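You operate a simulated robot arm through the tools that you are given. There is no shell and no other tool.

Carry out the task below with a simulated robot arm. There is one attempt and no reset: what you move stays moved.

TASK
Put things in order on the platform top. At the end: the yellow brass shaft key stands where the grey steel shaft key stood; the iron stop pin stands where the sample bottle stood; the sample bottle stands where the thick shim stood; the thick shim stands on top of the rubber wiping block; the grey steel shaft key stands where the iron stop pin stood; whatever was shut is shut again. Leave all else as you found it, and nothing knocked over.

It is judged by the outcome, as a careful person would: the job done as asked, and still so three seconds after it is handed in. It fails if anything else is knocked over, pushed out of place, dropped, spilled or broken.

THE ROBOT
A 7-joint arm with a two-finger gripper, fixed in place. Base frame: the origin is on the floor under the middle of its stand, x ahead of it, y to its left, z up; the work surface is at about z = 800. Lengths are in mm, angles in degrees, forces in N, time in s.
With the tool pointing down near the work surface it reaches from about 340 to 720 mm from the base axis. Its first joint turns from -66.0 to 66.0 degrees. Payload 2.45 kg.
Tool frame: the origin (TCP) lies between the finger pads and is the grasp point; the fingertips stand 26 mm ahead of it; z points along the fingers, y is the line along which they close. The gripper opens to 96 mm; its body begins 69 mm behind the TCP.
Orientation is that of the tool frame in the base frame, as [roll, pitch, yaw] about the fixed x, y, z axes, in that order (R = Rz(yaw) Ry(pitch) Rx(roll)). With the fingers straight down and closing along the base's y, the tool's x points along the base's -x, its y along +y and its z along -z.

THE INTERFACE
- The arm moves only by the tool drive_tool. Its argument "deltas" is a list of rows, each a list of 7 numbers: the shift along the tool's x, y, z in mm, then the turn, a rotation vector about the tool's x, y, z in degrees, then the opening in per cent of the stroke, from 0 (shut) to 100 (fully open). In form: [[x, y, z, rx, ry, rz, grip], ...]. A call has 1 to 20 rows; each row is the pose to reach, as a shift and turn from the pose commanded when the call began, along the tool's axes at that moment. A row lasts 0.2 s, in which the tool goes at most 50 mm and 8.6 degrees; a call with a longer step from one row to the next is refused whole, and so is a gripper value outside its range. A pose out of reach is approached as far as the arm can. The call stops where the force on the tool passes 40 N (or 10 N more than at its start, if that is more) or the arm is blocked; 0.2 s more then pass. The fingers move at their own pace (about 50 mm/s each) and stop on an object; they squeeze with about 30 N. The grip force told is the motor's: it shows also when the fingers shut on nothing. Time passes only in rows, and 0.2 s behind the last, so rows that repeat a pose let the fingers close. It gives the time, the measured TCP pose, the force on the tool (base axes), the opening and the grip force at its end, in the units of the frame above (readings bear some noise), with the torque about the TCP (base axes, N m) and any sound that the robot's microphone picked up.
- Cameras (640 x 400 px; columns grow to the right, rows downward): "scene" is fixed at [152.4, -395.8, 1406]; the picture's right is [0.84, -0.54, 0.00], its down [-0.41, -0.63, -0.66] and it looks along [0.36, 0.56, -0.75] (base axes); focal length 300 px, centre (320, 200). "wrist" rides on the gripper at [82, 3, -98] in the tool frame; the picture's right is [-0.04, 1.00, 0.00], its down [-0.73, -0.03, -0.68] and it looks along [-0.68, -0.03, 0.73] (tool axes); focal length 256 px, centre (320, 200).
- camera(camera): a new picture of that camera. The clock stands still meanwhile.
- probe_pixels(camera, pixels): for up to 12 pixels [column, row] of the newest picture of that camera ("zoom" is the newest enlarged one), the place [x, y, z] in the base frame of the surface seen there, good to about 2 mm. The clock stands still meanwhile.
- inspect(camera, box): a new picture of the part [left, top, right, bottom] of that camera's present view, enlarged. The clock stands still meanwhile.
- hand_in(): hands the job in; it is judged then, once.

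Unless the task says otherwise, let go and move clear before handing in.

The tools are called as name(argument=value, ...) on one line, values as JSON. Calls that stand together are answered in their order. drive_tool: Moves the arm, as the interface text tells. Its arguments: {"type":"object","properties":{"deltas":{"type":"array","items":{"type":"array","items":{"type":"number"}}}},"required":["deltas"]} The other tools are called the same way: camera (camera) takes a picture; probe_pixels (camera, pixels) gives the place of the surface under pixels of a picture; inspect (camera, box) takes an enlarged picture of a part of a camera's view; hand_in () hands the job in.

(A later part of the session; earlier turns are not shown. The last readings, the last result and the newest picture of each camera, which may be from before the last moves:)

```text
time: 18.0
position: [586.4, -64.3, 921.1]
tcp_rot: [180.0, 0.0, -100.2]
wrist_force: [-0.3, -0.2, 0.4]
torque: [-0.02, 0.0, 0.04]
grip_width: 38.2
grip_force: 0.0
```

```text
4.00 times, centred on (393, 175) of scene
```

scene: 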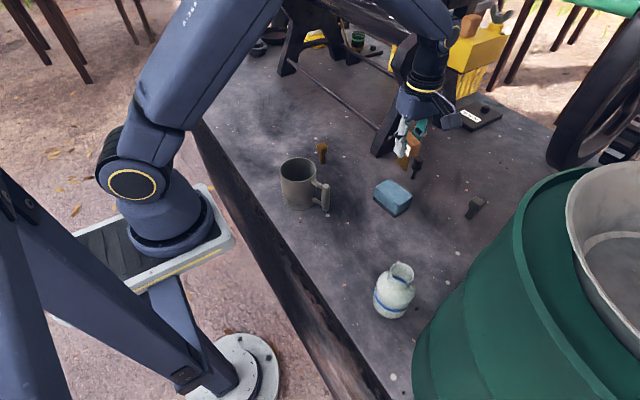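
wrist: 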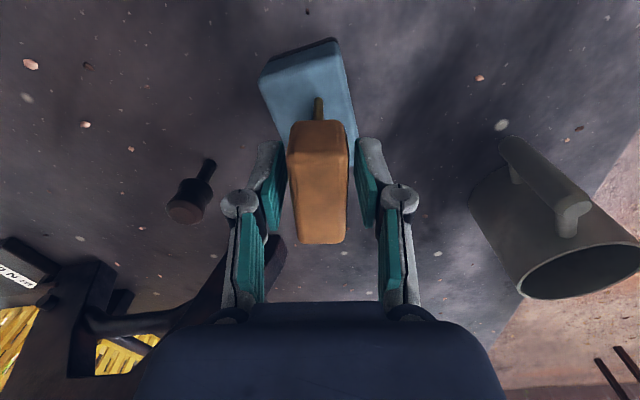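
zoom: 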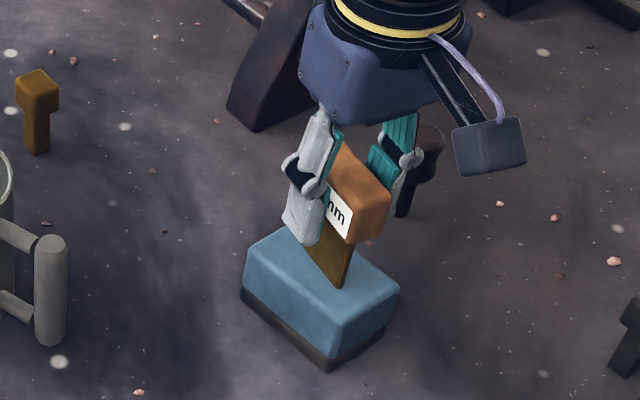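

The shim stands freely on the block with a clear gap on both sides. I'll open a bit more and rise straight up.

drive_tool(deltas=[[0, 0, 0, 0, 0, 0, 60], [0, 0, 0, 0, 0, 0, 60], [0, 0, -10, 0, 0, 0, 60], [0, 0, -25, 0, 0, 0, 60], [0, 0, -50, 0, 0, 0, 60], [0, 0, -80, 0, 0, 0, 60], [0, 0, -110, 0, 0, 0, 60], [0, 0, -110, 0, 0, 0, 60]])

camera(camera="scene")

camera(camera="wrist")

inspect(camera="scene", box=[353, 125, 433, 225])

```text
time: 19.8
position: [586.1, -62.8, 1032.3]
tcp_rot: [180.0, 0.0, -100.2]
wrist_force: [-0.2, -0.8, -1.3]
torque: [-0.01, 0.0, -0.02]
grip_width: 57.5
grip_force: 0.2
```

```text
taken
```

scene: 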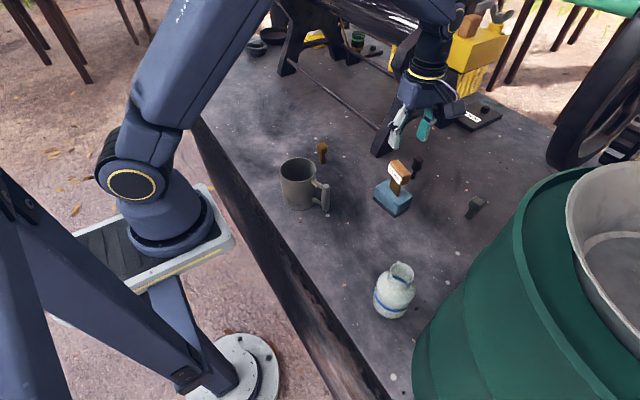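

```text
taken
```

wrist: 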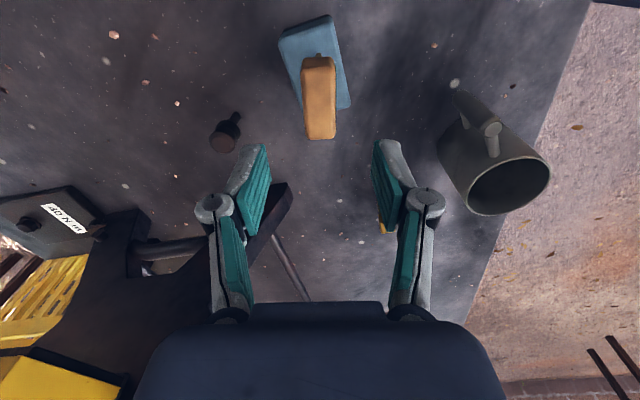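

```text
4.00 times, centred on (393, 175) of scene
```

zoom: 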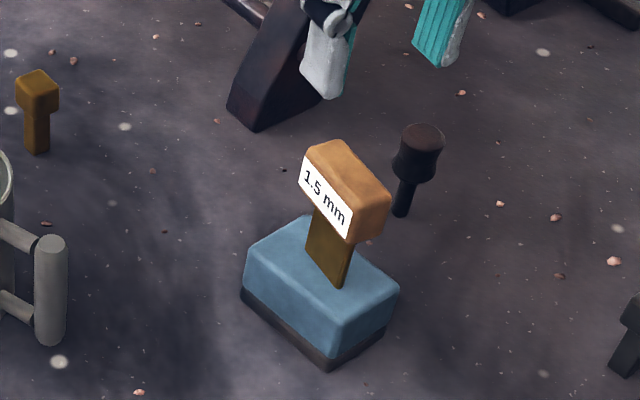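

The shim stands on the block, upright and well inside its edges. Next is the bottle at scene (395,290): I'll swing over at safe height and turn the tool so that the camera and fingers stay clear of the green tub.

drive_tool(deltas=[[8.01, 12.15, 0.6, 0, 0, 8.22, 100], [16.02, 24.3, 1.2, 0, 0, 16.45, 100], [24.04, 36.46, 1.8, 0, 0, 24.67, 100], [32.05, 48.61, 2.4, 0, 0, 32.89, 100], [40.06, 60.76, 3, 0, 0, 41.12, 100], [48.07, 72.92, 3.6, 0, 0, 49.34, 100], [56.08, 85.07, 4.2, 0, 0, 57.56, 100], [64.09, 97.22, 4.8, 0, 0, 65.79, 100], [72.11, 109.38, 5.4, 0, 0, 74.01, 100], [80.12, 121.53, 6, 0, 0, 82.24, 100], [88.13, 133.68, 6.6, 0, 0, 90.46, 100], [96.14, 145.84, 7.2, 0, 0, 98.68, 100], [104.15, 157.99, 7.8, 0, 0, 106.91, 100], [112.16, 170.14, 8.4, 0, 0, 115.13, 100], [120.18, 182.29, 9, 0, 0, 123.35, 100], [128.19, 194.45, 9.5, 0, 0, 131.58, 100], [136.2, 206.6, 10, 0, 0, 139.8, 100], [136.2, 206.6, 10, 0, 0, 139.8, 100]])

camera(camera="wrist")

camera(camera="scene")

```text
time: 23.6
position: [360.1, -160.1, 1018.9]
tcp_rot: [-180.0, 0.0, 119.9]
wrist_force: [-0.3, 0.4, 1.0]
torque: [0.0, -0.01, -0.02]
grip_width: 96.1
grip_force: 0.0
```

```text
taken
```

wrist: 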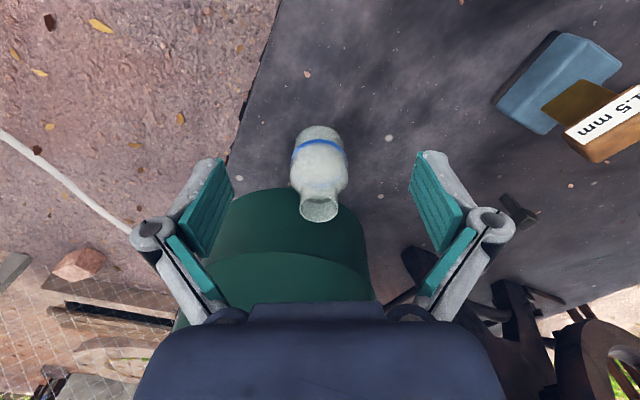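

```text
taken
```

scene: 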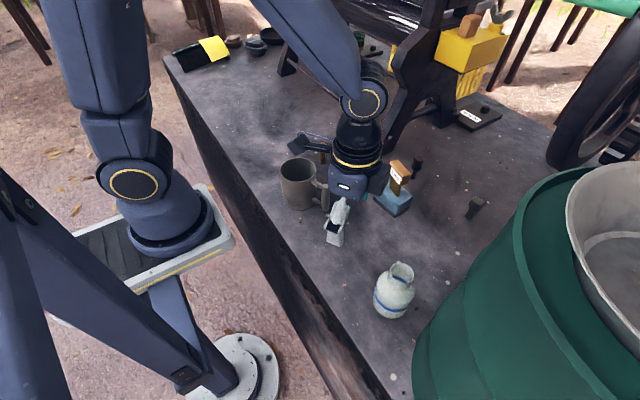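

The bottle is at wrist (320,170), lying between me and the tub. I'll zoom in on it and probe its outline.

inspect(camera="wrist", box=[264, 115, 376, 230])

probe_pixels(camera="wrist", pixels=[[319, 128], [300, 140], [340, 140], [293, 165], [345, 165], [319, 160], [319, 185], [303, 200], [337, 200], [319, 198], [319, 220], [319, 208]])

probe_pixels(camera="wrist", pixels=[[304, 187], [336, 187], [303, 208], [336, 208], [360, 240], [355, 260], [280, 210], [250, 220], [300, 240], [360, 220], [340, 215], [370, 280]])

```text
3.48 times, centred on (320, 172) of wrist
```

zoom: 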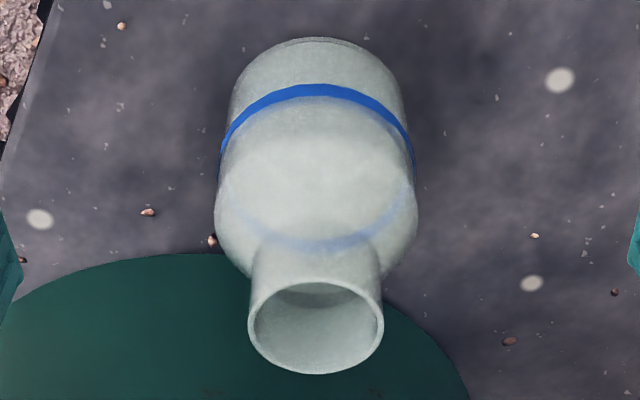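

```text
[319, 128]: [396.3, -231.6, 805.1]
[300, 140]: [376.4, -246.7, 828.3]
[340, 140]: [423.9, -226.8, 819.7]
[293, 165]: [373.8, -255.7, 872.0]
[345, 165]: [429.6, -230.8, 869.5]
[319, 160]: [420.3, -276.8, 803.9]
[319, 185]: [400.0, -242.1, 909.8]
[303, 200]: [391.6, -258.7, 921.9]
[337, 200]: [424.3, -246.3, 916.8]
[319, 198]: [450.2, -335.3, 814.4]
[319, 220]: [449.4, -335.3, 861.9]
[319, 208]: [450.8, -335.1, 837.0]
```

```text
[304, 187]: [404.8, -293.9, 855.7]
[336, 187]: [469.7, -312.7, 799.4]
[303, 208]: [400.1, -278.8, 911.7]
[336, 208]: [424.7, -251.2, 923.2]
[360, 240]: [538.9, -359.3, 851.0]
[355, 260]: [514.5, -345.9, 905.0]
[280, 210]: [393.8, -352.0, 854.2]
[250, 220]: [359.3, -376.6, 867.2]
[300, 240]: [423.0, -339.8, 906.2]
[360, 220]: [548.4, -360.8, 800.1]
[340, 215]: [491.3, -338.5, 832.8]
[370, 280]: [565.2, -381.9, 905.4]
```

Circle fits put the bottle's axis near (409.5,-261), with body radius ≈36.5 and neck radius ≈19.5, and the tub's nearest wall about 80 mm away. I'll hover just above the rim and recheck.

drive_tool(deltas=[[-15, -1, 0, 0, 0, 0, 100], [-40, -2.7, 6, 0, 0, 0, 100], [-65, -4.4, 15, 0, 0, 0, 100], [-90, -6, 28, 0, 0, 0, 100], [-106, -7.2, 40, 0, 0, 0, 100], [-112.2, -7.6, 45.8, 0, 0, 0, 100], [-112.2, -7.6, 45.8, 0, 0, 0, 100]])

camera(camera="wrist")

camera(camera="scene")

```text
time: 25.2
position: [408.9, -262.6, 975.2]
tcp_rot: [-180.0, 0.0, 120.0]
wrist_force: [0.4, 0.1, 1.0]
torque: [-0.01, -0.04, 0.03]
grip_width: 95.9
grip_force: 0.1
```

```text
taken
```

wrist: 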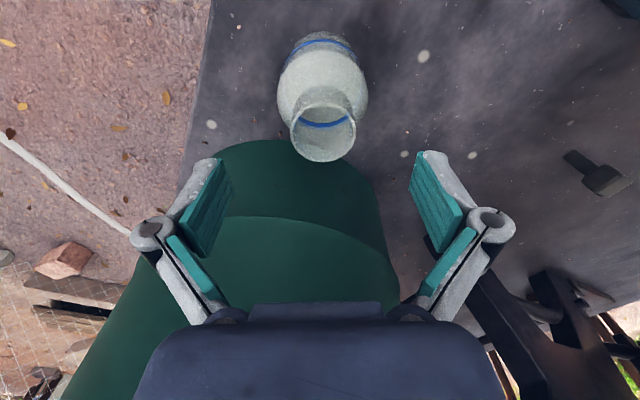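

```text
taken
```

scene: 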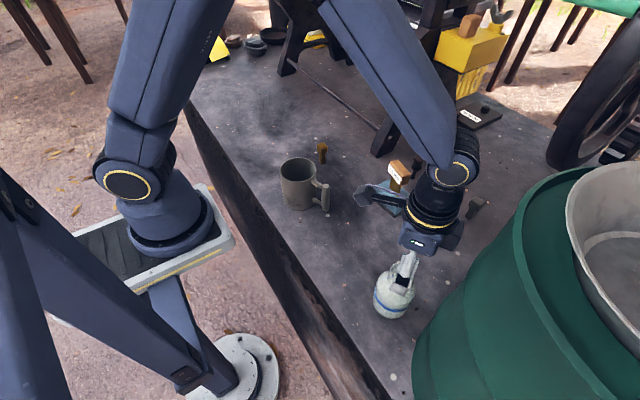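

There is clear space between the hand and the tub at scene (450,240). I'll probe the rim and body outline from this closer view.

inspect(camera="wrist", box=[264, 25, 384, 170])

probe_pixels(camera="wrist", pixels=[[292, 130], [354, 130], [300, 112], [346, 112], [296, 150], [352, 150], [280, 100], [366, 100], [279, 85], [365, 85], [322, 161], [322, 105]])

inspect(camera="scene", box=[355, 180, 485, 330])

```text
2.76 times, centred on (324, 98) of wrist
```

zoom: 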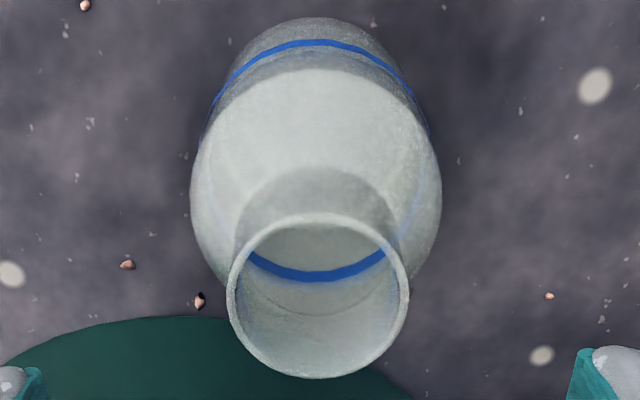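

```text
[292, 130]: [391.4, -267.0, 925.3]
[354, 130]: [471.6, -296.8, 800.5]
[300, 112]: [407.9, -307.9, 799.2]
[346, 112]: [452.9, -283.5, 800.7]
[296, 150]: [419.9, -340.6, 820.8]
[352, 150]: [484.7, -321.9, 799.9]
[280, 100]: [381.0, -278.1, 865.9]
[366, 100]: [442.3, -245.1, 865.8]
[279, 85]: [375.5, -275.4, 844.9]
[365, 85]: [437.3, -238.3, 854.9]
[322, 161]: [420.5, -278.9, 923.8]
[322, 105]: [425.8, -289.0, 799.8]
```

```text
2.67 times, centred on (420, 255) of scene
```

zoom: 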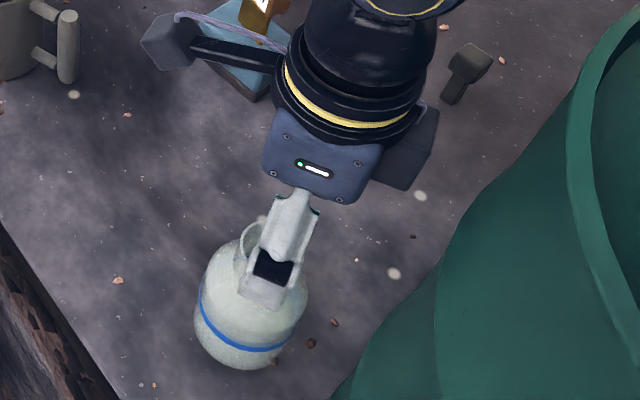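

The bottle's axis is confirmed at about (410.5,-261.5), within 1 mm of the tool's. I'll lower the open fingers around the body to z≈868.

drive_tool(deltas=[[-0.9, 0.5, 10, 0, 0, 0, 100], [-0.9, 0.5, 25, 0, 0, 0, 100], [-0.9, 0.5, 40, 0, 0, 0, 100], [-0.9, 0.5, 55, 0, 0, 0, 100], [-0.9, 0.5, 70, 0, 0, 0, 100], [-0.9, 0.5, 85, 0, 0, 0, 100], [-0.9, 0.5, 97, 0, 0, 0, 100], [-0.9, 0.5, 106, 0, 0, 0, 100], [-0.9, 0.5, 106, 0, 0, 0, 100]])

camera(camera="wrist")

inspect(camera="scene", box=[355, 180, 485, 330])

```text
time: 27.2
position: [408.4, -261.1, 868.8]
tcp_rot: [-180.0, 0.0, 120.0]
wrist_force: [0.5, 0.4, -0.2]
torque: [0.03, 0.02, 0.02]
grip_width: 95.8
grip_force: 0.0
```

```text
taken
```

wrist: 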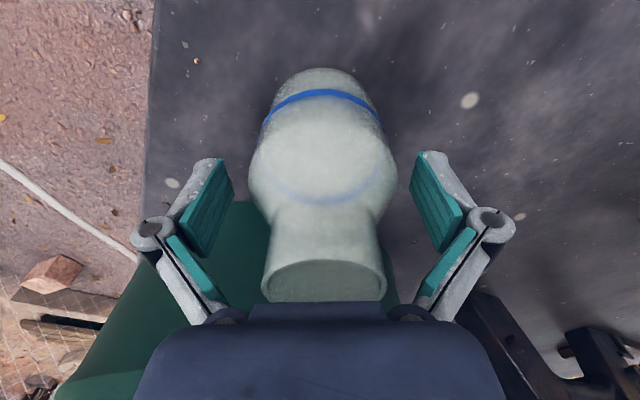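

```text
2.67 times, centred on (420, 255) of scene
```

zoom: 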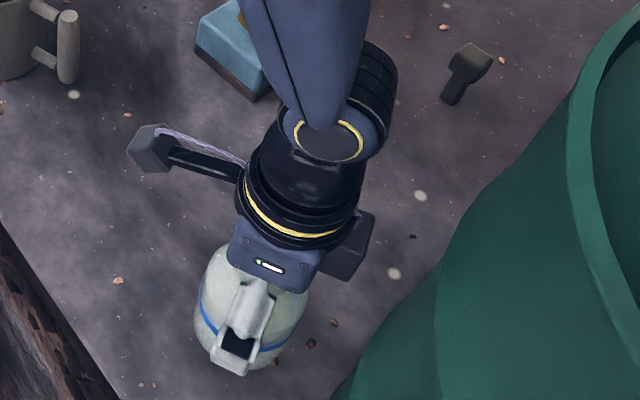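

There is no contact force, and the bottle is centred between the pads (body columns 250–397, pads 222 and 425). I'll close in steps until the grip holds.

drive_tool(deltas=[[0, 0, 0, 0, 0, 0, 85], [0, 0, 0, 0, 0, 0, 80], [0, 0, 0, 0, 0, 0, 76], [0, 0, 0, 0, 0, 0, 72], [0, 0, 0, 0, 0, 0, 50], [0, 0, 0, 0, 0, 0, 50]])

camera(camera="wrist")

```text
time: 28.6
position: [407.5, -260.9, 869.8]
tcp_rot: [180.0, 0.0, 120.0]
wrist_force: [1.0, 2.9, 8.6]
torque: [0.23, 0.0, -0.07]
grip_width: 70.4
grip_force: 30.2
```

```text
taken
```

wrist: 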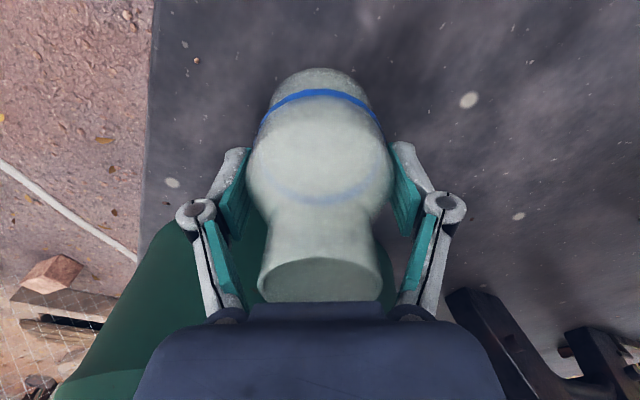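

The grip settled at 70.4 mm with 30 N, plus a small vertical preload of about 8.6 N. I'll lift a few mm and check that the bottle comes along.

drive_tool(deltas=[[0, 0, -1, 0, 0, 0, 40], [0, 0, -3, 0, 0, 0, 40], [0, 0, -6, 0, 0, 0, 40], [0, 0, -10, 0, 0, 0, 40], [0, 0, -10, 0, 0, 0, 40]])

camera(camera="wrist")

inspect(camera="scene", box=[355, 180, 485, 330])

```text
time: 29.8
position: [408.0, -262.2, 879.3]
tcp_rot: [-180.0, 0.0, 120.0]
wrist_force: [-0.2, 0.0, -1.2]
torque: [-0.01, -0.01, -0.02]
grip_width: 70.5
grip_force: 30.0
```

```text
taken
```

wrist: 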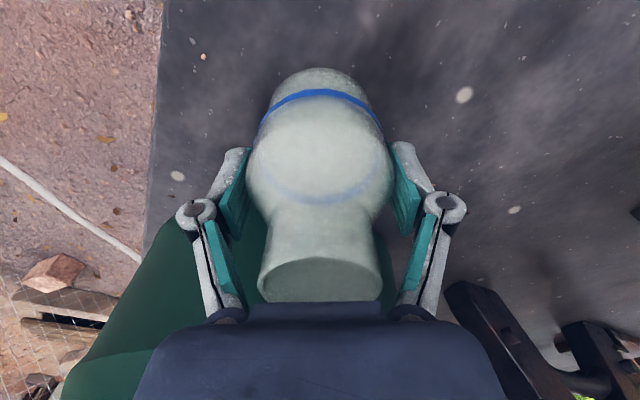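

```text
2.67 times, centred on (420, 255) of scene
```

zoom: 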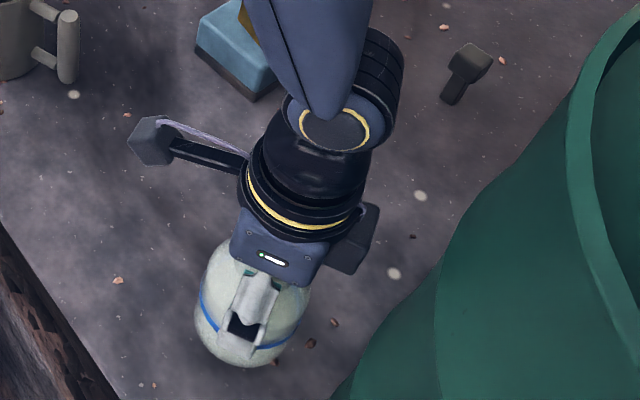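

The bottle came up with the gripper and its pose in the wrist view did not change. I'll raise it high enough to clear the mug (rim z≈896).

drive_tool(deltas=[[0, 0, -6, 0, 0, 0, 40], [0, 0, -20, 0, 0, 0, 40], [0, 0, -40, 0, 0, 0, 40], [0, 0, -62, 0, 0, 0, 40], [0, 0, -85, 0, 0, 0, 40], [0, 0, -107, 0, 0, 0, 40], [0, 0, -125, 0, 0, 0, 40], [0, 0, -133, 0, 0, 0, 40], [0, 0, -136, 0, 0, 0, 40], [0, 0, -136, 0, 0, 0, 40]])

camera(camera="scene")

```text
time: 32.0
position: [408.9, -263.2, 1016.4]
tcp_rot: [-180.0, 0.0, 120.1]
wrist_force: [-0.4, -0.3, -1.5]
torque: [0.0, 0.01, -0.03]
grip_width: 70.3
grip_force: 30.1
```

```text
taken
```

scene: 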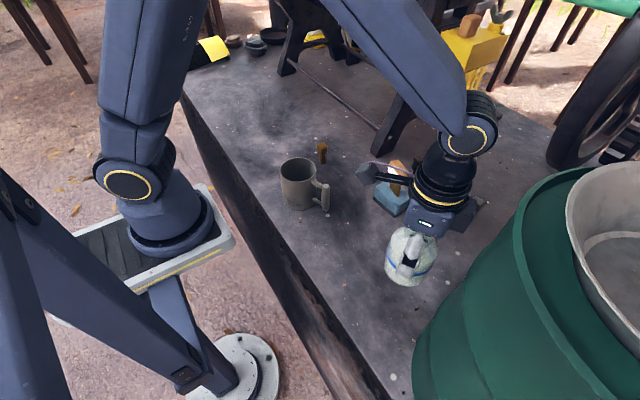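

The bottle hangs upright, clear of the tub and mug. I'll carry it smoothly to above the shim's old place at (489,299.5), turning the tool back on the way.

drive_tool(deltas=[[6.7, 5.2, 0, 0, 0, -0.9, 40], [20.1, 15.7, 0, 0, 0, -2.7, 40], [40.2, 31.4, 0, 0, 0, -5.4, 40], [64.7, 50.6, 0, 0, 0, -8.7, 40], [89.3, 69.7, 0, 0, 0, -12, 40], [116.1, 90.7, 0, 0, 0, -15.6, 40], [142.8, 111.6, 0, 0, 0, -19.2, 40], [169.6, 132.5, 0, 0, 0, -22.8, 40], [196.4, 153.4, 0, 0, 0, -26.4, 40], [223.2, 174.4, 0, 0, 0, -30, 40], [250, 195.3, 0, 0, 0, -33.6, 40], [276.8, 216.2, 0, 0, 0, -37.2, 40], [303.6, 237.1, 0, 0, 0, -40.8, 40], [330.3, 258, 0, 0, 0, -44.4, 40], [357.1, 279, 0, 0, 0, -48, 40], [381.7, 298.1, 0, 0, 0, -51.3, 40], [406.2, 317.3, 0, 0, 0, -54.6, 40], [426.3, 333, 0, 0, 0, -57.3, 40], [439.7, 343.5, 0, 0, 0, -59.1, 40], [446.4, 348.7, 0, 0, 0, -60, 40]])

camera(camera="wrist")

camera(camera="scene")

```text
time: 36.2
position: [490.0, 301.2, 1016.6]
tcp_rot: [-180.0, 0.0, -180.0]
wrist_force: [-0.1, -0.7, -2.3]
torque: [0.01, 0.01, 0.0]
grip_width: 70.4
grip_force: 30.1
```

```text
taken
```

wrist: 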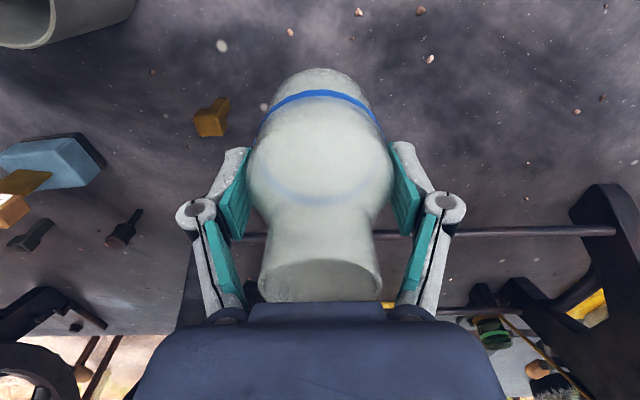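

```text
taken
```

scene: 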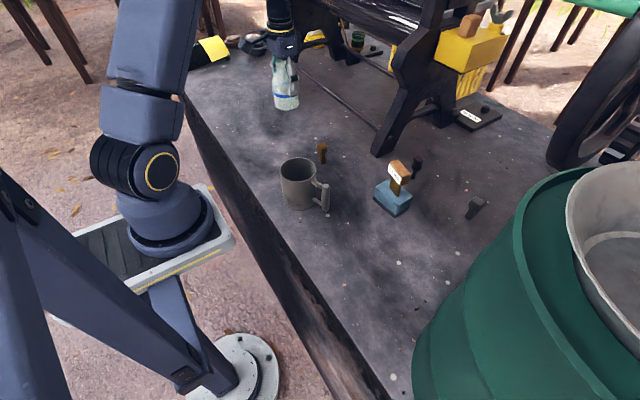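

The bottle is above the target at about (489.5,300). I'll descend to a few mm above the surface.

drive_tool(deltas=[[0, 0, 6, 0, 0, 0, 40], [0, 0, 20, 0, 0, 0, 40], [0, 0, 40, 0, 0, 0, 40], [0, 0, 62, 0, 0, 0, 40], [0, 0, 84, 0, 0, 0, 40], [0, 0, 104, 0, 0, 0, 40], [0, 0, 121, 0, 0, 0, 40], [0, 0, 133, 0, 0, 0, 40], [0, 0, 139, 0, 0, 0, 40], [0, 0, 141, 0, 0, 0, 40], [0, 0, 141, 0, 0, 0, 40]])

inspect(camera="scene", box=[240, 60, 340, 170])

drive_tool(deltas=[[0, 0, 1, 0, 0, 0, 40], [0, 0, 2, 0, 0, 0, 40], [0, 0, 2, 0, 0, 0, 40]])

drive_tool(deltas=[[0, 0, 0.5, 0, 0, 0, 40], [0, 0, 1, 0, 0, 0, 40], [0, 0, 1, 0, 0, 0, 40]])

```text
time: 38.6
position: [488.5, 298.0, 874.0]
tcp_rot: [-180.0, -0.1, -179.8]
wrist_force: [-0.4, 0.6, -2.3]
torque: [-0.03, -0.02, -0.01]
grip_width: 70.4
grip_force: 30.1
```

```text
3.64 times, centred on (290, 115) of scene
```

zoom: 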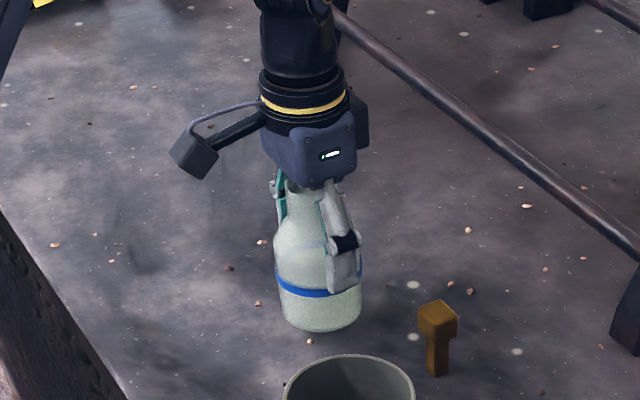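

```text
time: 39.4
position: [487.6, 299.2, 871.9]
tcp_rot: [-179.9, 0.0, 180.0]
wrist_force: [-0.1, 0.3, -2.1]
torque: [0.02, 0.04, 0.0]
grip_width: 70.3
grip_force: 30.1
```

```text
time: 40.2
position: [488.7, 299.5, 871.9]
tcp_rot: [179.9, -0.1, 179.9]
wrist_force: [-0.2, -0.2, -2.3]
torque: [0.01, 0.02, -0.03]
grip_width: 70.8
grip_force: 29.7
```

The force still reads about -2 N, the bottle's weight, so it is not yet touching. I'll keep stepping down.

drive_tool(deltas=[[0, 0, 0.5, 0, 0, 0, 40], [0, 0, 1, 0, 0, 0, 40], [0, 0, 1, 0, 0, 0, 40]])

drive_tool(deltas=[[0, 0, 0.3, 0, 0, 0, 40], [0, 0, 0.6, 0, 0, 0, 40], [0, 0, 0.6, 0, 0, 0, 40]])

```text
time: 41.0
position: [486.6, 299.3, 870.3]
tcp_rot: [-180.0, 0.0, -180.0]
wrist_force: [-0.6, -0.5, -1.8]
torque: [-0.01, 0.01, -0.01]
grip_width: 70.3
grip_force: 30.4
```

```text
time: 41.8
position: [488.6, 300.1, 870.0]
tcp_rot: [-179.9, 0.0, 179.9]
wrist_force: [-1.1, -0.2, 2.9]
torque: [0.0, -0.02, -0.02]
grip_width: 70.1
grip_force: 30.0
```

The force changed sign to +2.9 N, so the bottle rests on the surface. I'll open the fingers gradually.

drive_tool(deltas=[[0, 0, 0, 0, 0, 0, 74], [0, 0, 0, 0, 0, 0, 78], [0, 0, 0, 0, 0, 0, 85], [0, 0, 0, 0, 0, 0, 92], [0, 0, 0, 0, 0, 0, 100], [0, 0, 0, 0, 0, 0, 100]])

camera(camera="wrist")

inspect(camera="scene", box=[240, 60, 340, 170])

```text
time: 43.2
position: [488.5, 299.9, 869.4]
tcp_rot: [179.9, 0.1, -180.0]
wrist_force: [0.6, 0.0, 0.7]
torque: [0.0, 0.0, 0.01]
grip_width: 96.2
grip_force: 0.1
```

```text
taken
```

wrist: 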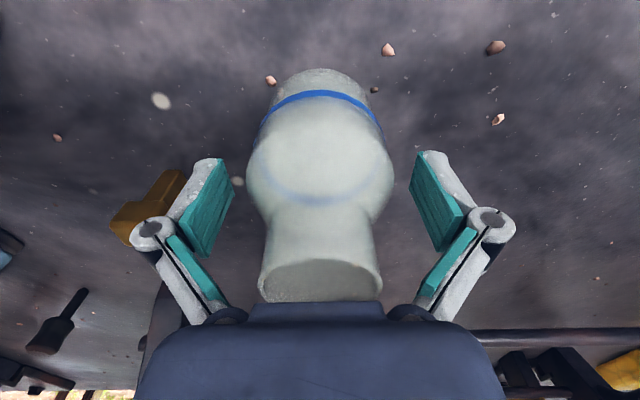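

```text
3.64 times, centred on (290, 115) of scene
```

zoom: 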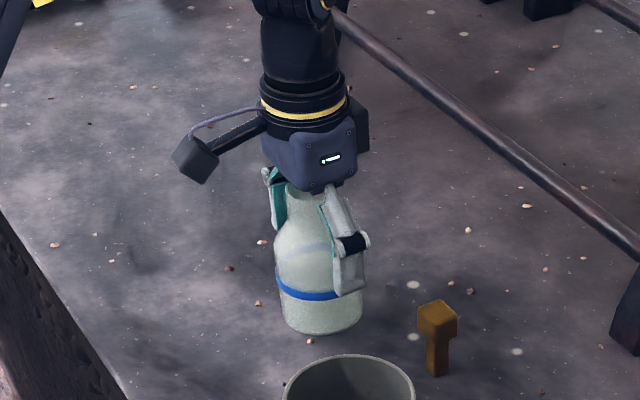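

The bottle stands free between the open fingers. I'll rise straight up and clear the rim.

drive_tool(deltas=[[0, 0, -5, 0, 0, 0, 100], [0, 0, -20, 0, 0, 0, 100], [0, 0, -45, 0, 0, 0, 100], [0, 0, -75, 0, 0, 0, 100], [0, 0, -110, 0, 0, 0, 100], [0, 0, -140, 0, 0, 0, 100], [0, 0, -160, 0, 0, 0, 100], [0, 0, -160, 0, 0, 0, 100]])

camera(camera="wrist")

camera(camera="scene")

```text
time: 45.0
position: [488.4, 298.2, 1029.4]
tcp_rot: [180.0, 0.1, 179.9]
wrist_force: [-0.3, -0.4, -0.4]
torque: [-0.01, 0.0, -0.03]
grip_width: 95.7
grip_force: 0.0
```

```text
taken
```

wrist: 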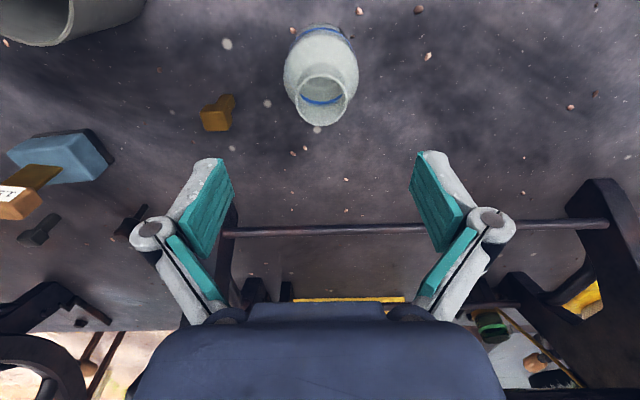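

```text
taken
```

scene: 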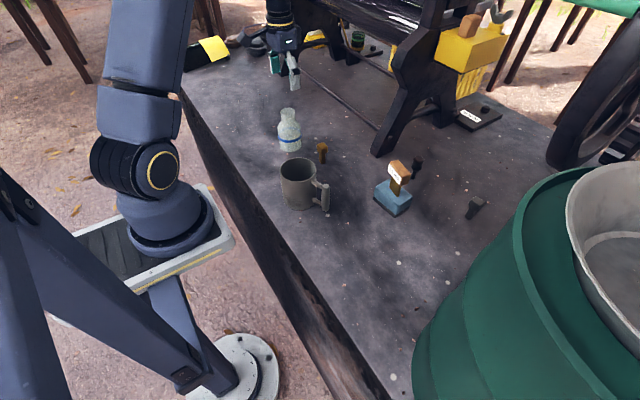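

The bottle stands upright where the shim was. Next is the iron pin: I'll go to a viewing pose at about (624,-169) with the camera turned to stay clear of the shim and the machine leg.

drive_tool(deltas=[[-5, -17, 0, 0, 0, -2, 80], [-14.5, -50, 0, 0, 0, -6, 80], [-24, -84, 0, 0, 0, -10, 80], [-34, -118, 0, 0, 0, -15, 80], [-44, -152, 0, 0, 0, -20, 80], [-54, -187, 0, 0, 0, -25, 80], [-64, -222, 0, 0, 0, -30, 80], [-74, -257, 0, 0, 0, -35, 80], [-84, -292, 0, 0, 0, -40, 80], [-94, -327, 0, 0, 0, -45, 80], [-104, -361, 0, 0, 0, -50, 80], [-114, -395, 0, 0, 0, -54, 80], [-123, -428, 0, 0, 0, -57, 80], [-131, -455, 0, 0, 0, -59, 80], [-135, -468.5, 0, 0, 0, -60, 80], [-135, -468.5, 0, 0, 0, -60, 80]])

camera(camera="wrist")

camera(camera="scene")

```text
time: 48.4
position: [622.6, -168.8, 1030.1]
tcp_rot: [-179.9, 0.0, -120.0]
wrist_force: [0.5, 0.6, 0.0]
torque: [0.0, 0.0, 0.01]
grip_width: 76.7
grip_force: 0.2
```

```text
taken
```

wrist: 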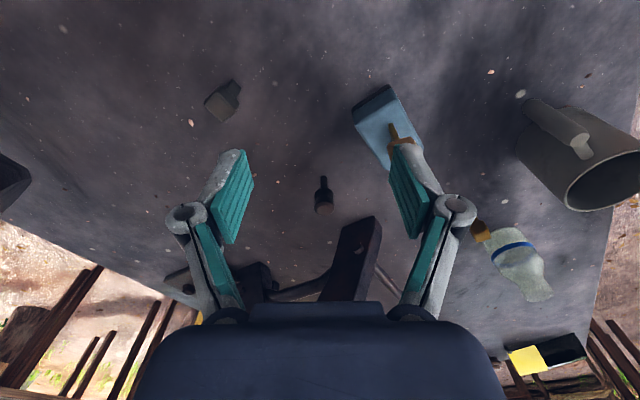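

```text
taken
```

scene: 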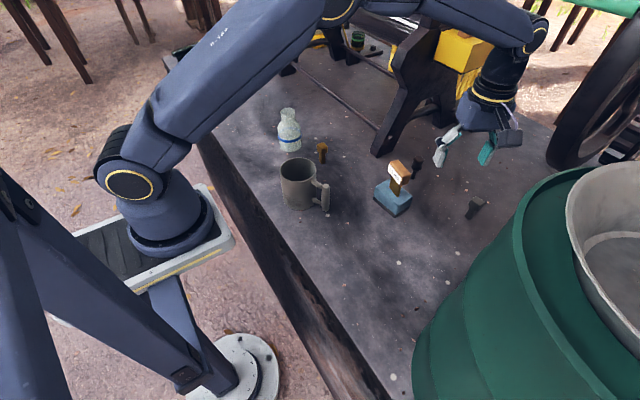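

The pin shows at wrist (322,195) in front of the machine leg, and the grey key at (223,100). I'll zoom in and probe both.

inspect(camera="wrist", box=[290, 165, 354, 225])

probe_pixels(camera="wrist", pixels=[[321, 178], [318, 188], [326, 188], [315, 205], [331, 205], [323, 213], [323, 200], [315, 195], [331, 195], [345, 260], [330, 295], [365, 225]])

inspect(camera="wrist", box=[190, 70, 260, 130])

probe_pixels(camera="wrist", pixels=[[232, 84], [228, 92], [212, 98], [235, 98], [222, 118], [208, 104], [238, 106], [225, 108], [218, 95], [233, 90]])

```text
6.67 times, centred on (322, 195) of wrist
```

zoom: 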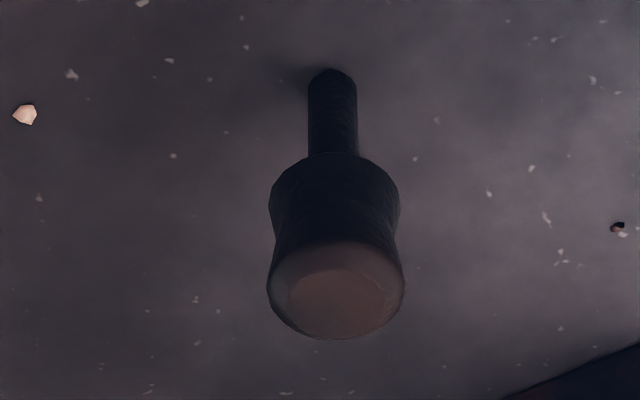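

```text
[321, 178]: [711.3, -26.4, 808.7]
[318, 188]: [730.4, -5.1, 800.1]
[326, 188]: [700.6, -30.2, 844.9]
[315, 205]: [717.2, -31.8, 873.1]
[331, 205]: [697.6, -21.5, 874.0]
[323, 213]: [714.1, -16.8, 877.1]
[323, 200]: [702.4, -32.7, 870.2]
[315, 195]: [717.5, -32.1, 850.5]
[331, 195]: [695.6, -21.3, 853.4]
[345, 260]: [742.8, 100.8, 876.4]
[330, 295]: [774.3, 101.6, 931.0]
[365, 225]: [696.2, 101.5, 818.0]
```

```text
6.67 times, centred on (225, 100) of wrist
```

zoom: 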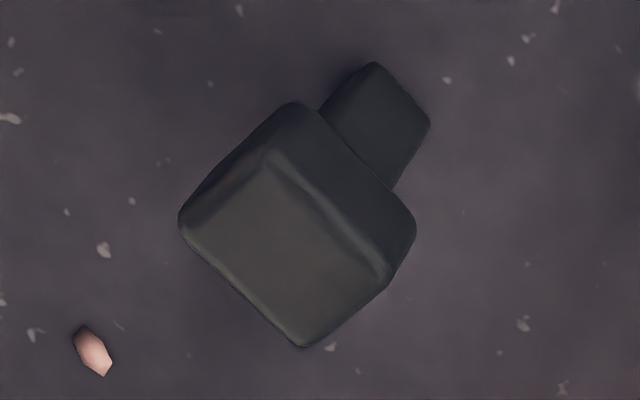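

```text
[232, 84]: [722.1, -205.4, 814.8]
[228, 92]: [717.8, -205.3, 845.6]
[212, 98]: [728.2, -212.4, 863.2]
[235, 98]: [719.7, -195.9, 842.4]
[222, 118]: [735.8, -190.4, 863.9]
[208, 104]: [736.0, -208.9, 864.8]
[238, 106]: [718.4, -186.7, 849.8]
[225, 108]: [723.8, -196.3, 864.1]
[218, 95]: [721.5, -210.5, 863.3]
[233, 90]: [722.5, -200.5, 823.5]
```

The pin's axis is near (708,-25), with its head from z≈845 to 877 and a radius of about 12. I'll move over it at height and then lower to just above its head.

drive_tool(deltas=[[-12, 0, 0, 0, 0, 0, 70], [-40, -0.2, 0, 0, 0, 0, 70], [-70, -0.3, 0, 0, 0, 0, 70], [-100, -0.4, 0, 0, 0, 0, 70], [-130, -0.5, 0, 0, 0, 0, 70], [-155, -0.6, 0, 0, 0, 0, 70], [-166.6, -0.6, 0, 0, 0, 0, 70], [-166.6, -0.6, 15, 0, 0, 0, 70], [-166.6, -0.6, 40, 0, 0, 0, 70], [-166.6, -0.6, 65, 0, 0, 0, 70], [-166.6, -0.6, 85, 0, 0, 0, 70], [-166.6, -0.6, 89.4, 0, 0, 0, 70], [-166.6, -0.6, 89.4, 0, 0, 0, 70]])

camera(camera="wrist")

camera(camera="scene")

```text
time: 51.2
position: [707.3, -24.7, 939.6]
tcp_rot: [-179.9, -0.1, -120.0]
wrist_force: [0.4, 0.2, -0.3]
torque: [-0.01, 0.03, 0.02]
grip_width: 67.3
grip_force: 0.1
```

```text
taken
```

wrist: 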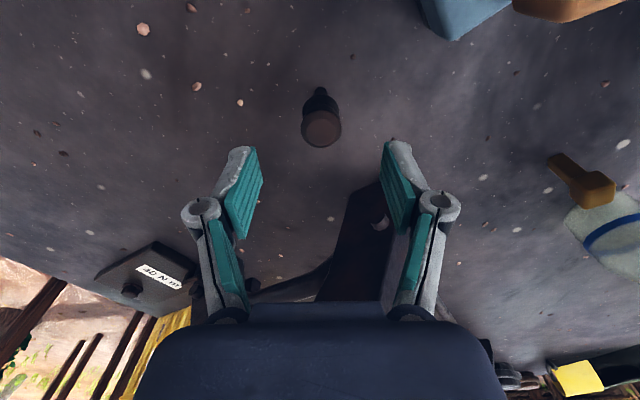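

```text
taken
```

scene: 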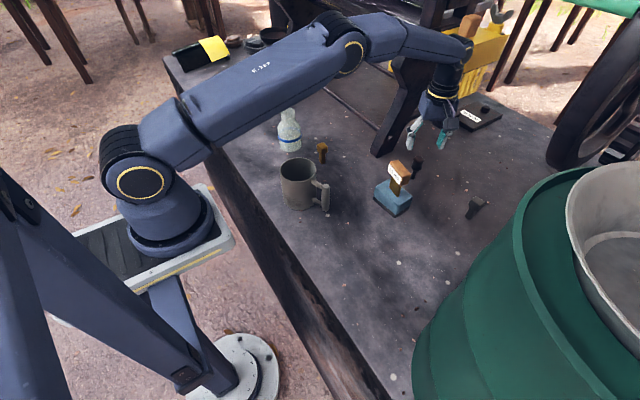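

No contact forces, and the arm is clear of the yellow box. I'll check the pin's centring from this view at wrist (321,120).

inspect(camera="wrist", box=[285, 80, 357, 155])

probe_pixels(camera="wrist", pixels=[[304, 115], [338, 115], [303, 130], [339, 130], [321, 144], [321, 115], [321, 130], [321, 90], [321, 138], [304, 108], [338, 108]])

```text
5.33 times, centred on (321, 118) of wrist
```

zoom: 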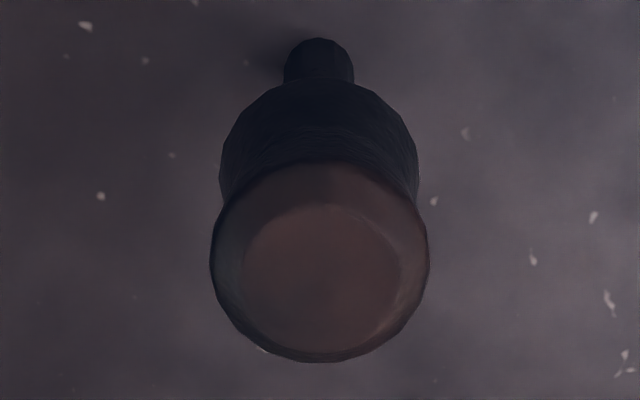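

```text
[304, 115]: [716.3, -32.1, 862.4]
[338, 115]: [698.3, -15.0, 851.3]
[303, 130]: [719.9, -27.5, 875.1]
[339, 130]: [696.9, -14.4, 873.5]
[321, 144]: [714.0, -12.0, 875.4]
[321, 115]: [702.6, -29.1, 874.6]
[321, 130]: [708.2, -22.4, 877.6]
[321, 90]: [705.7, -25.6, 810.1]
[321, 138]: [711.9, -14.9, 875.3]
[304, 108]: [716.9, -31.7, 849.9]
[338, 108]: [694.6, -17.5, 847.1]
```

The top-view fit gives the pin's axis as (708.3,-21.4), so I'll shift about 3.6 mm and lower to z≈862 around the head.

drive_tool(deltas=[[-3.3, 1.5, 0, 0, 0, 0, 70], [-3.3, 1.5, 15, 0, 0, 0, 70], [-3.3, 1.5, 30, 0, 0, 0, 70], [-3.3, 1.5, 45, 0, 0, 0, 70], [-3.3, 1.5, 60, 0, 0, 0, 70], [-3.3, 1.5, 72, 0, 0, 0, 70], [-3.3, 1.5, 78, 0, 0, 0, 70], [-3.3, 1.5, 78, 0, 0, 0, 70]])

camera(camera="wrist")

inspect(camera="scene", box=[370, 60, 490, 220])

```text
time: 53.0
position: [707.9, -22.1, 862.7]
tcp_rot: [180.0, 0.0, -120.0]
wrist_force: [0.7, 0.3, -0.1]
torque: [-0.02, 0.0, 0.04]
grip_width: 67.4
grip_force: 0.0
```

```text
taken
```

wrist: 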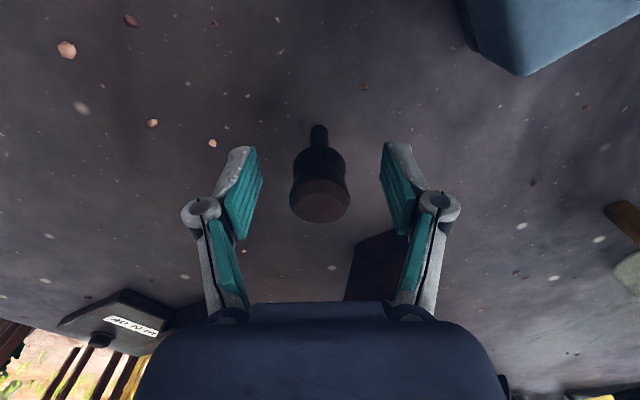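

```text
2.50 times, centred on (430, 140) of scene
```

zoom: 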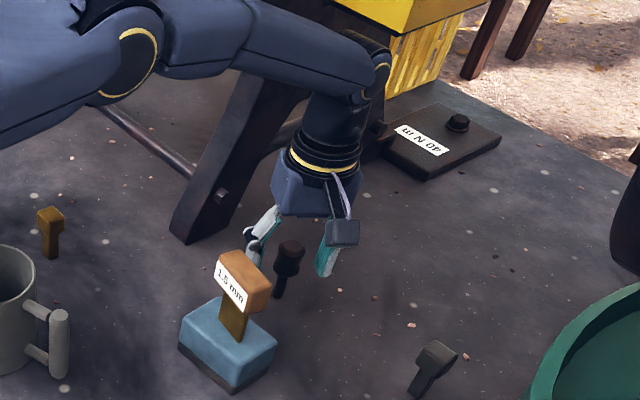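

The pin is centred between the pads (columns 290–350, pads 262 and 380). I'll close on the head.

drive_tool(deltas=[[0, 0, 0, 0, 0, 0, 50], [0, 0, 0, 0, 0, 0, 38], [0, 0, 0, 0, 0, 0, 32], [0, 0, 0, 0, 0, 0, 26], [0, 0, 0, 0, 0, 0, 10], [0, 0, 0, 0, 0, 0, 0], [0, 0, 0, 0, 0, 0, 0]])

camera(camera="wrist")

inspect(camera="scene", box=[370, 60, 490, 220])

```text
time: 54.6
position: [708.9, -21.3, 862.7]
tcp_rot: [180.0, 0.1, -120.0]
wrist_force: [-0.2, 0.9, 1.4]
torque: [-0.04, 0.03, 0.03]
grip_width: 27.7
grip_force: 29.6
```

```text
taken
```

wrist: 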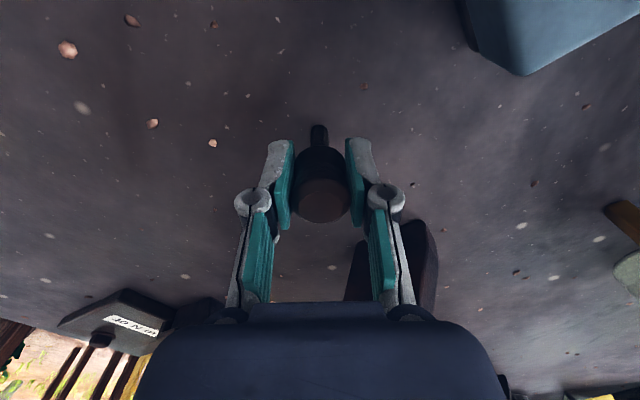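

```text
2.50 times, centred on (430, 140) of scene
```

zoom: 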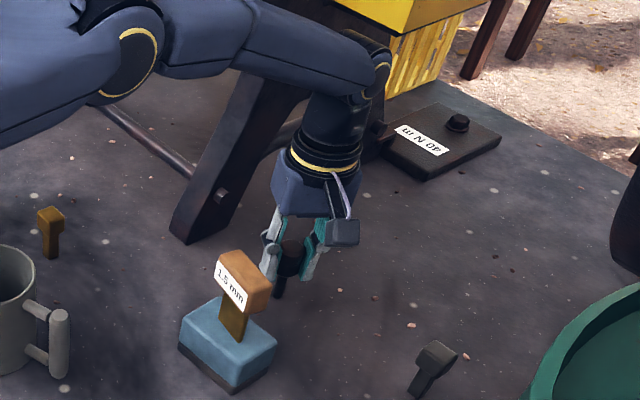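

The pin is held at 27.7 mm with 30 N. I'll lift it straight up.

drive_tool(deltas=[[0, 0, -2, 0, 0, 0, 0], [0, 0, -8, 0, 0, 0, 0], [0, 0, -20, 0, 0, 0, 0], [0, 0, -40, 0, 0, 0, 0], [0, 0, -70, 0, 0, 0, 0], [0, 0, -100, 0, 0, 0, 0], [0, 0, -130, 0, 0, 0, 0], [0, 0, -158, 0, 0, 0, 0], [0, 0, -175, 0, 0, 0, 0], [0, 0, -175, 0, 0, 0, 0]])

camera(camera="wrist")

camera(camera="scene")

```text
time: 56.8
position: [706.7, -22.6, 1037.5]
tcp_rot: [179.9, 0.0, -119.9]
wrist_force: [0.5, 0.8, -0.4]
torque: [0.0, -0.02, -0.01]
grip_width: 27.6
grip_force: 30.3
```

```text
taken
```

wrist: 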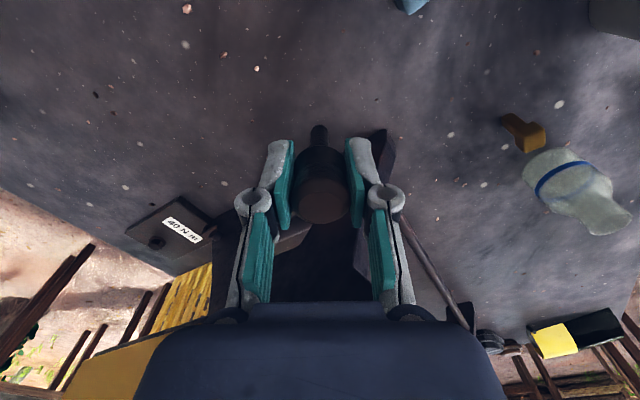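

```text
taken
```

scene: 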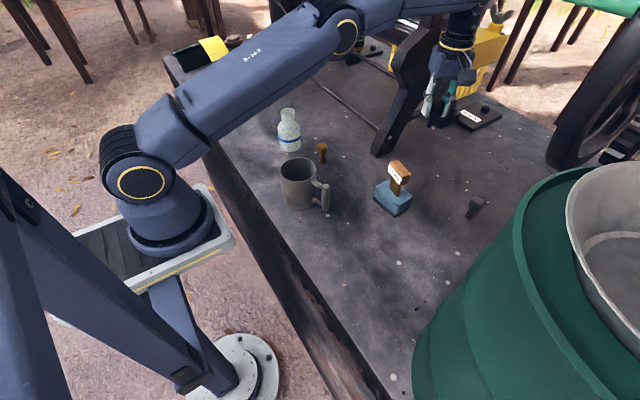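

The pin is in the gripper and upright. I'll carry it at this height to above the bottle's old place at (410.3,-261.5).

drive_tool(deltas=[[5.4, 2.1, 0, 0, 0, 1.8, 0], [16.1, 6.2, 0, 0, 0, 5.4, 0], [32.1, 12.4, 0, 0, 0, 10.8, 0], [51.8, 20, 0, 0, 0, 17.4, 0], [71.4, 27.6, 0, 0, 0, 24, 0], [92.8, 35.9, 0, 0, 0, 31.2, 0], [114.2, 44.2, 0, 0, 0, 38.4, 0], [135.6, 52.5, 0, 0, 0, 45.6, 0], [157, 60.8, 0, 0, 0, 52.8, 0], [178.5, 69.1, 0, 0, 0, 60, 0], [199.9, 77.3, 0, 0, 0, 67.2, 0], [221.3, 85.6, 0, 0, 0, 74.4, 0], [242.7, 93.9, 0, 0, 0, 81.6, 0], [264.1, 102.2, 0, 0, 0, 88.8, 0], [285.5, 110.5, 0, 0, 0, 96, 0], [305.1, 118.1, 0, 0, 0, 102.6, 0], [324.8, 125.7, 0, 0, 0, 109.2, 0], [340.8, 131.9, 0, 0, 0, 114.6, 0], [351.5, 136, 0, 0, 0, 118.2, 0], [356.9, 138.1, 0, 0, 0, 120, 0]])

camera(camera="wrist")

camera(camera="scene")

```text
time: 61.0
position: [410.3, -261.9, 1036.2]
tcp_rot: [180.0, -0.1, 119.9]
wrist_force: [-0.7, -0.5, -0.3]
torque: [0.01, -0.01, 0.0]
grip_width: 28.0
grip_force: 30.0
```

```text
taken
```

wrist: 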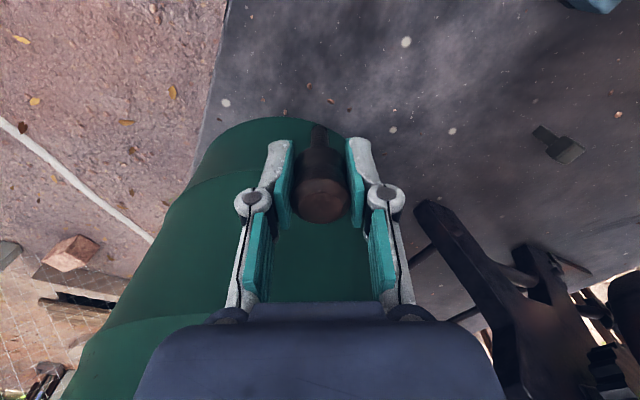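

```text
taken
```

scene: 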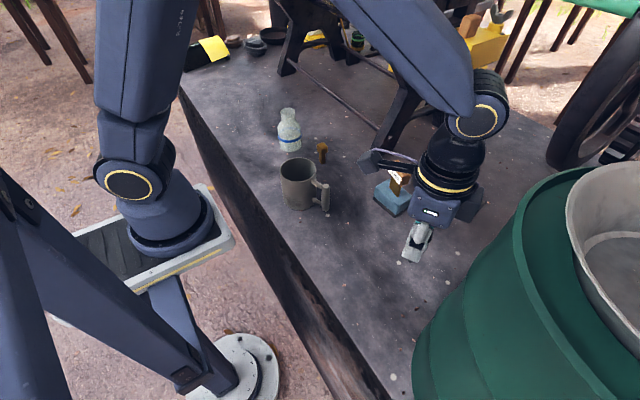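

The pin hovers above its target. I'll lower it to about 4 mm above the surface and then step down on force.

drive_tool(deltas=[[0, 0, 8, 0, 0, 0, 0], [0, 0, 28, 0, 0, 0, 0], [0, 0, 55, 0, 0, 0, 0], [0, 0, 82, 0, 0, 0, 0], [0, 0, 108, 0, 0, 0, 0], [0, 0, 132, 0, 0, 0, 0], [0, 0, 152, 0, 0, 0, 0], [0, 0, 165, 0, 0, 0, 0], [0, 0, 171, 0, 0, 0, 0], [0, 0, 171, 0, 0, 0, 0]])

drive_tool(deltas=[[0, 0, 1, 0, 0, 0, 0], [0, 0, 2, 0, 0, 0, 0], [0, 0, 2, 0, 0, 0, 0]])

drive_tool(deltas=[[0, 0, 0.5, 0, 0, 0, 0], [0, 0, 1, 0, 0, 0, 0], [0, 0, 1, 0, 0, 0, 0]])

drive_tool(deltas=[[0, 0, 0.4, 0, 0, 0, 0], [0, 0, 0.7, 0, 0, 0, 0], [0, 0, 0.7, 0, 0, 0, 0]])

```text
time: 63.2
position: [409.5, -260.8, 866.9]
tcp_rot: [-180.0, 0.0, 120.0]
wrist_force: [0.5, -0.8, -0.9]
torque: [0.01, 0.01, 0.03]
grip_width: 27.7
grip_force: 29.8
```

```text
time: 64.0
position: [408.3, -262.0, 864.3]
tcp_rot: [-180.0, 0.0, 120.0]
wrist_force: [0.9, 0.6, -0.5]
torque: [-0.02, -0.01, 0.02]
grip_width: 28.1
grip_force: 30.0
```

```text
time: 64.8
position: [409.9, -261.9, 863.1]
tcp_rot: [180.0, 0.1, 119.9]
wrist_force: [-0.1, 0.6, -0.6]
torque: [0.01, 0.02, 0.02]
grip_width: 27.9
grip_force: 29.3
```

```text
time: 65.6
position: [410.2, -261.1, 862.3]
tcp_rot: [179.9, 0.0, 119.9]
wrist_force: [0.6, -0.6, -0.5]
torque: [0.0, -0.02, -0.03]
grip_width: 27.6
grip_force: 29.7
```

There is no contact yet at z≈862.3. I'll keep stepping down in half-millimetres.

drive_tool(deltas=[[0, 0, 0.3, 0, 0, 0, 0], [0, 0, 0.5, 0, 0, 0, 0], [0, 0, 0.5, 0, 0, 0, 0]])

drive_tool(deltas=[[0, 0, 0.2, 0, 0, 0, 0], [0, 0, 0.4, 0, 0, 0, 0], [0, 0, 0.4, 0, 0, 0, 0]])

```text
time: 66.4
position: [409.5, -262.1, 862.8]
tcp_rot: [179.9, 0.0, 120.0]
wrist_force: [-3.0, 2.6, 17.3]
torque: [0.1, 0.14, -0.01]
grip_width: 27.8
grip_force: 29.9
```

```text
time: 67.2
position: [408.8, -262.2, 861.5]
tcp_rot: [-180.0, 0.1, 120.1]
wrist_force: [-1.2, 1.4, 21.3]
torque: [-0.01, 0.03, 0.02]
grip_width: 28.0
grip_force: 30.2
```

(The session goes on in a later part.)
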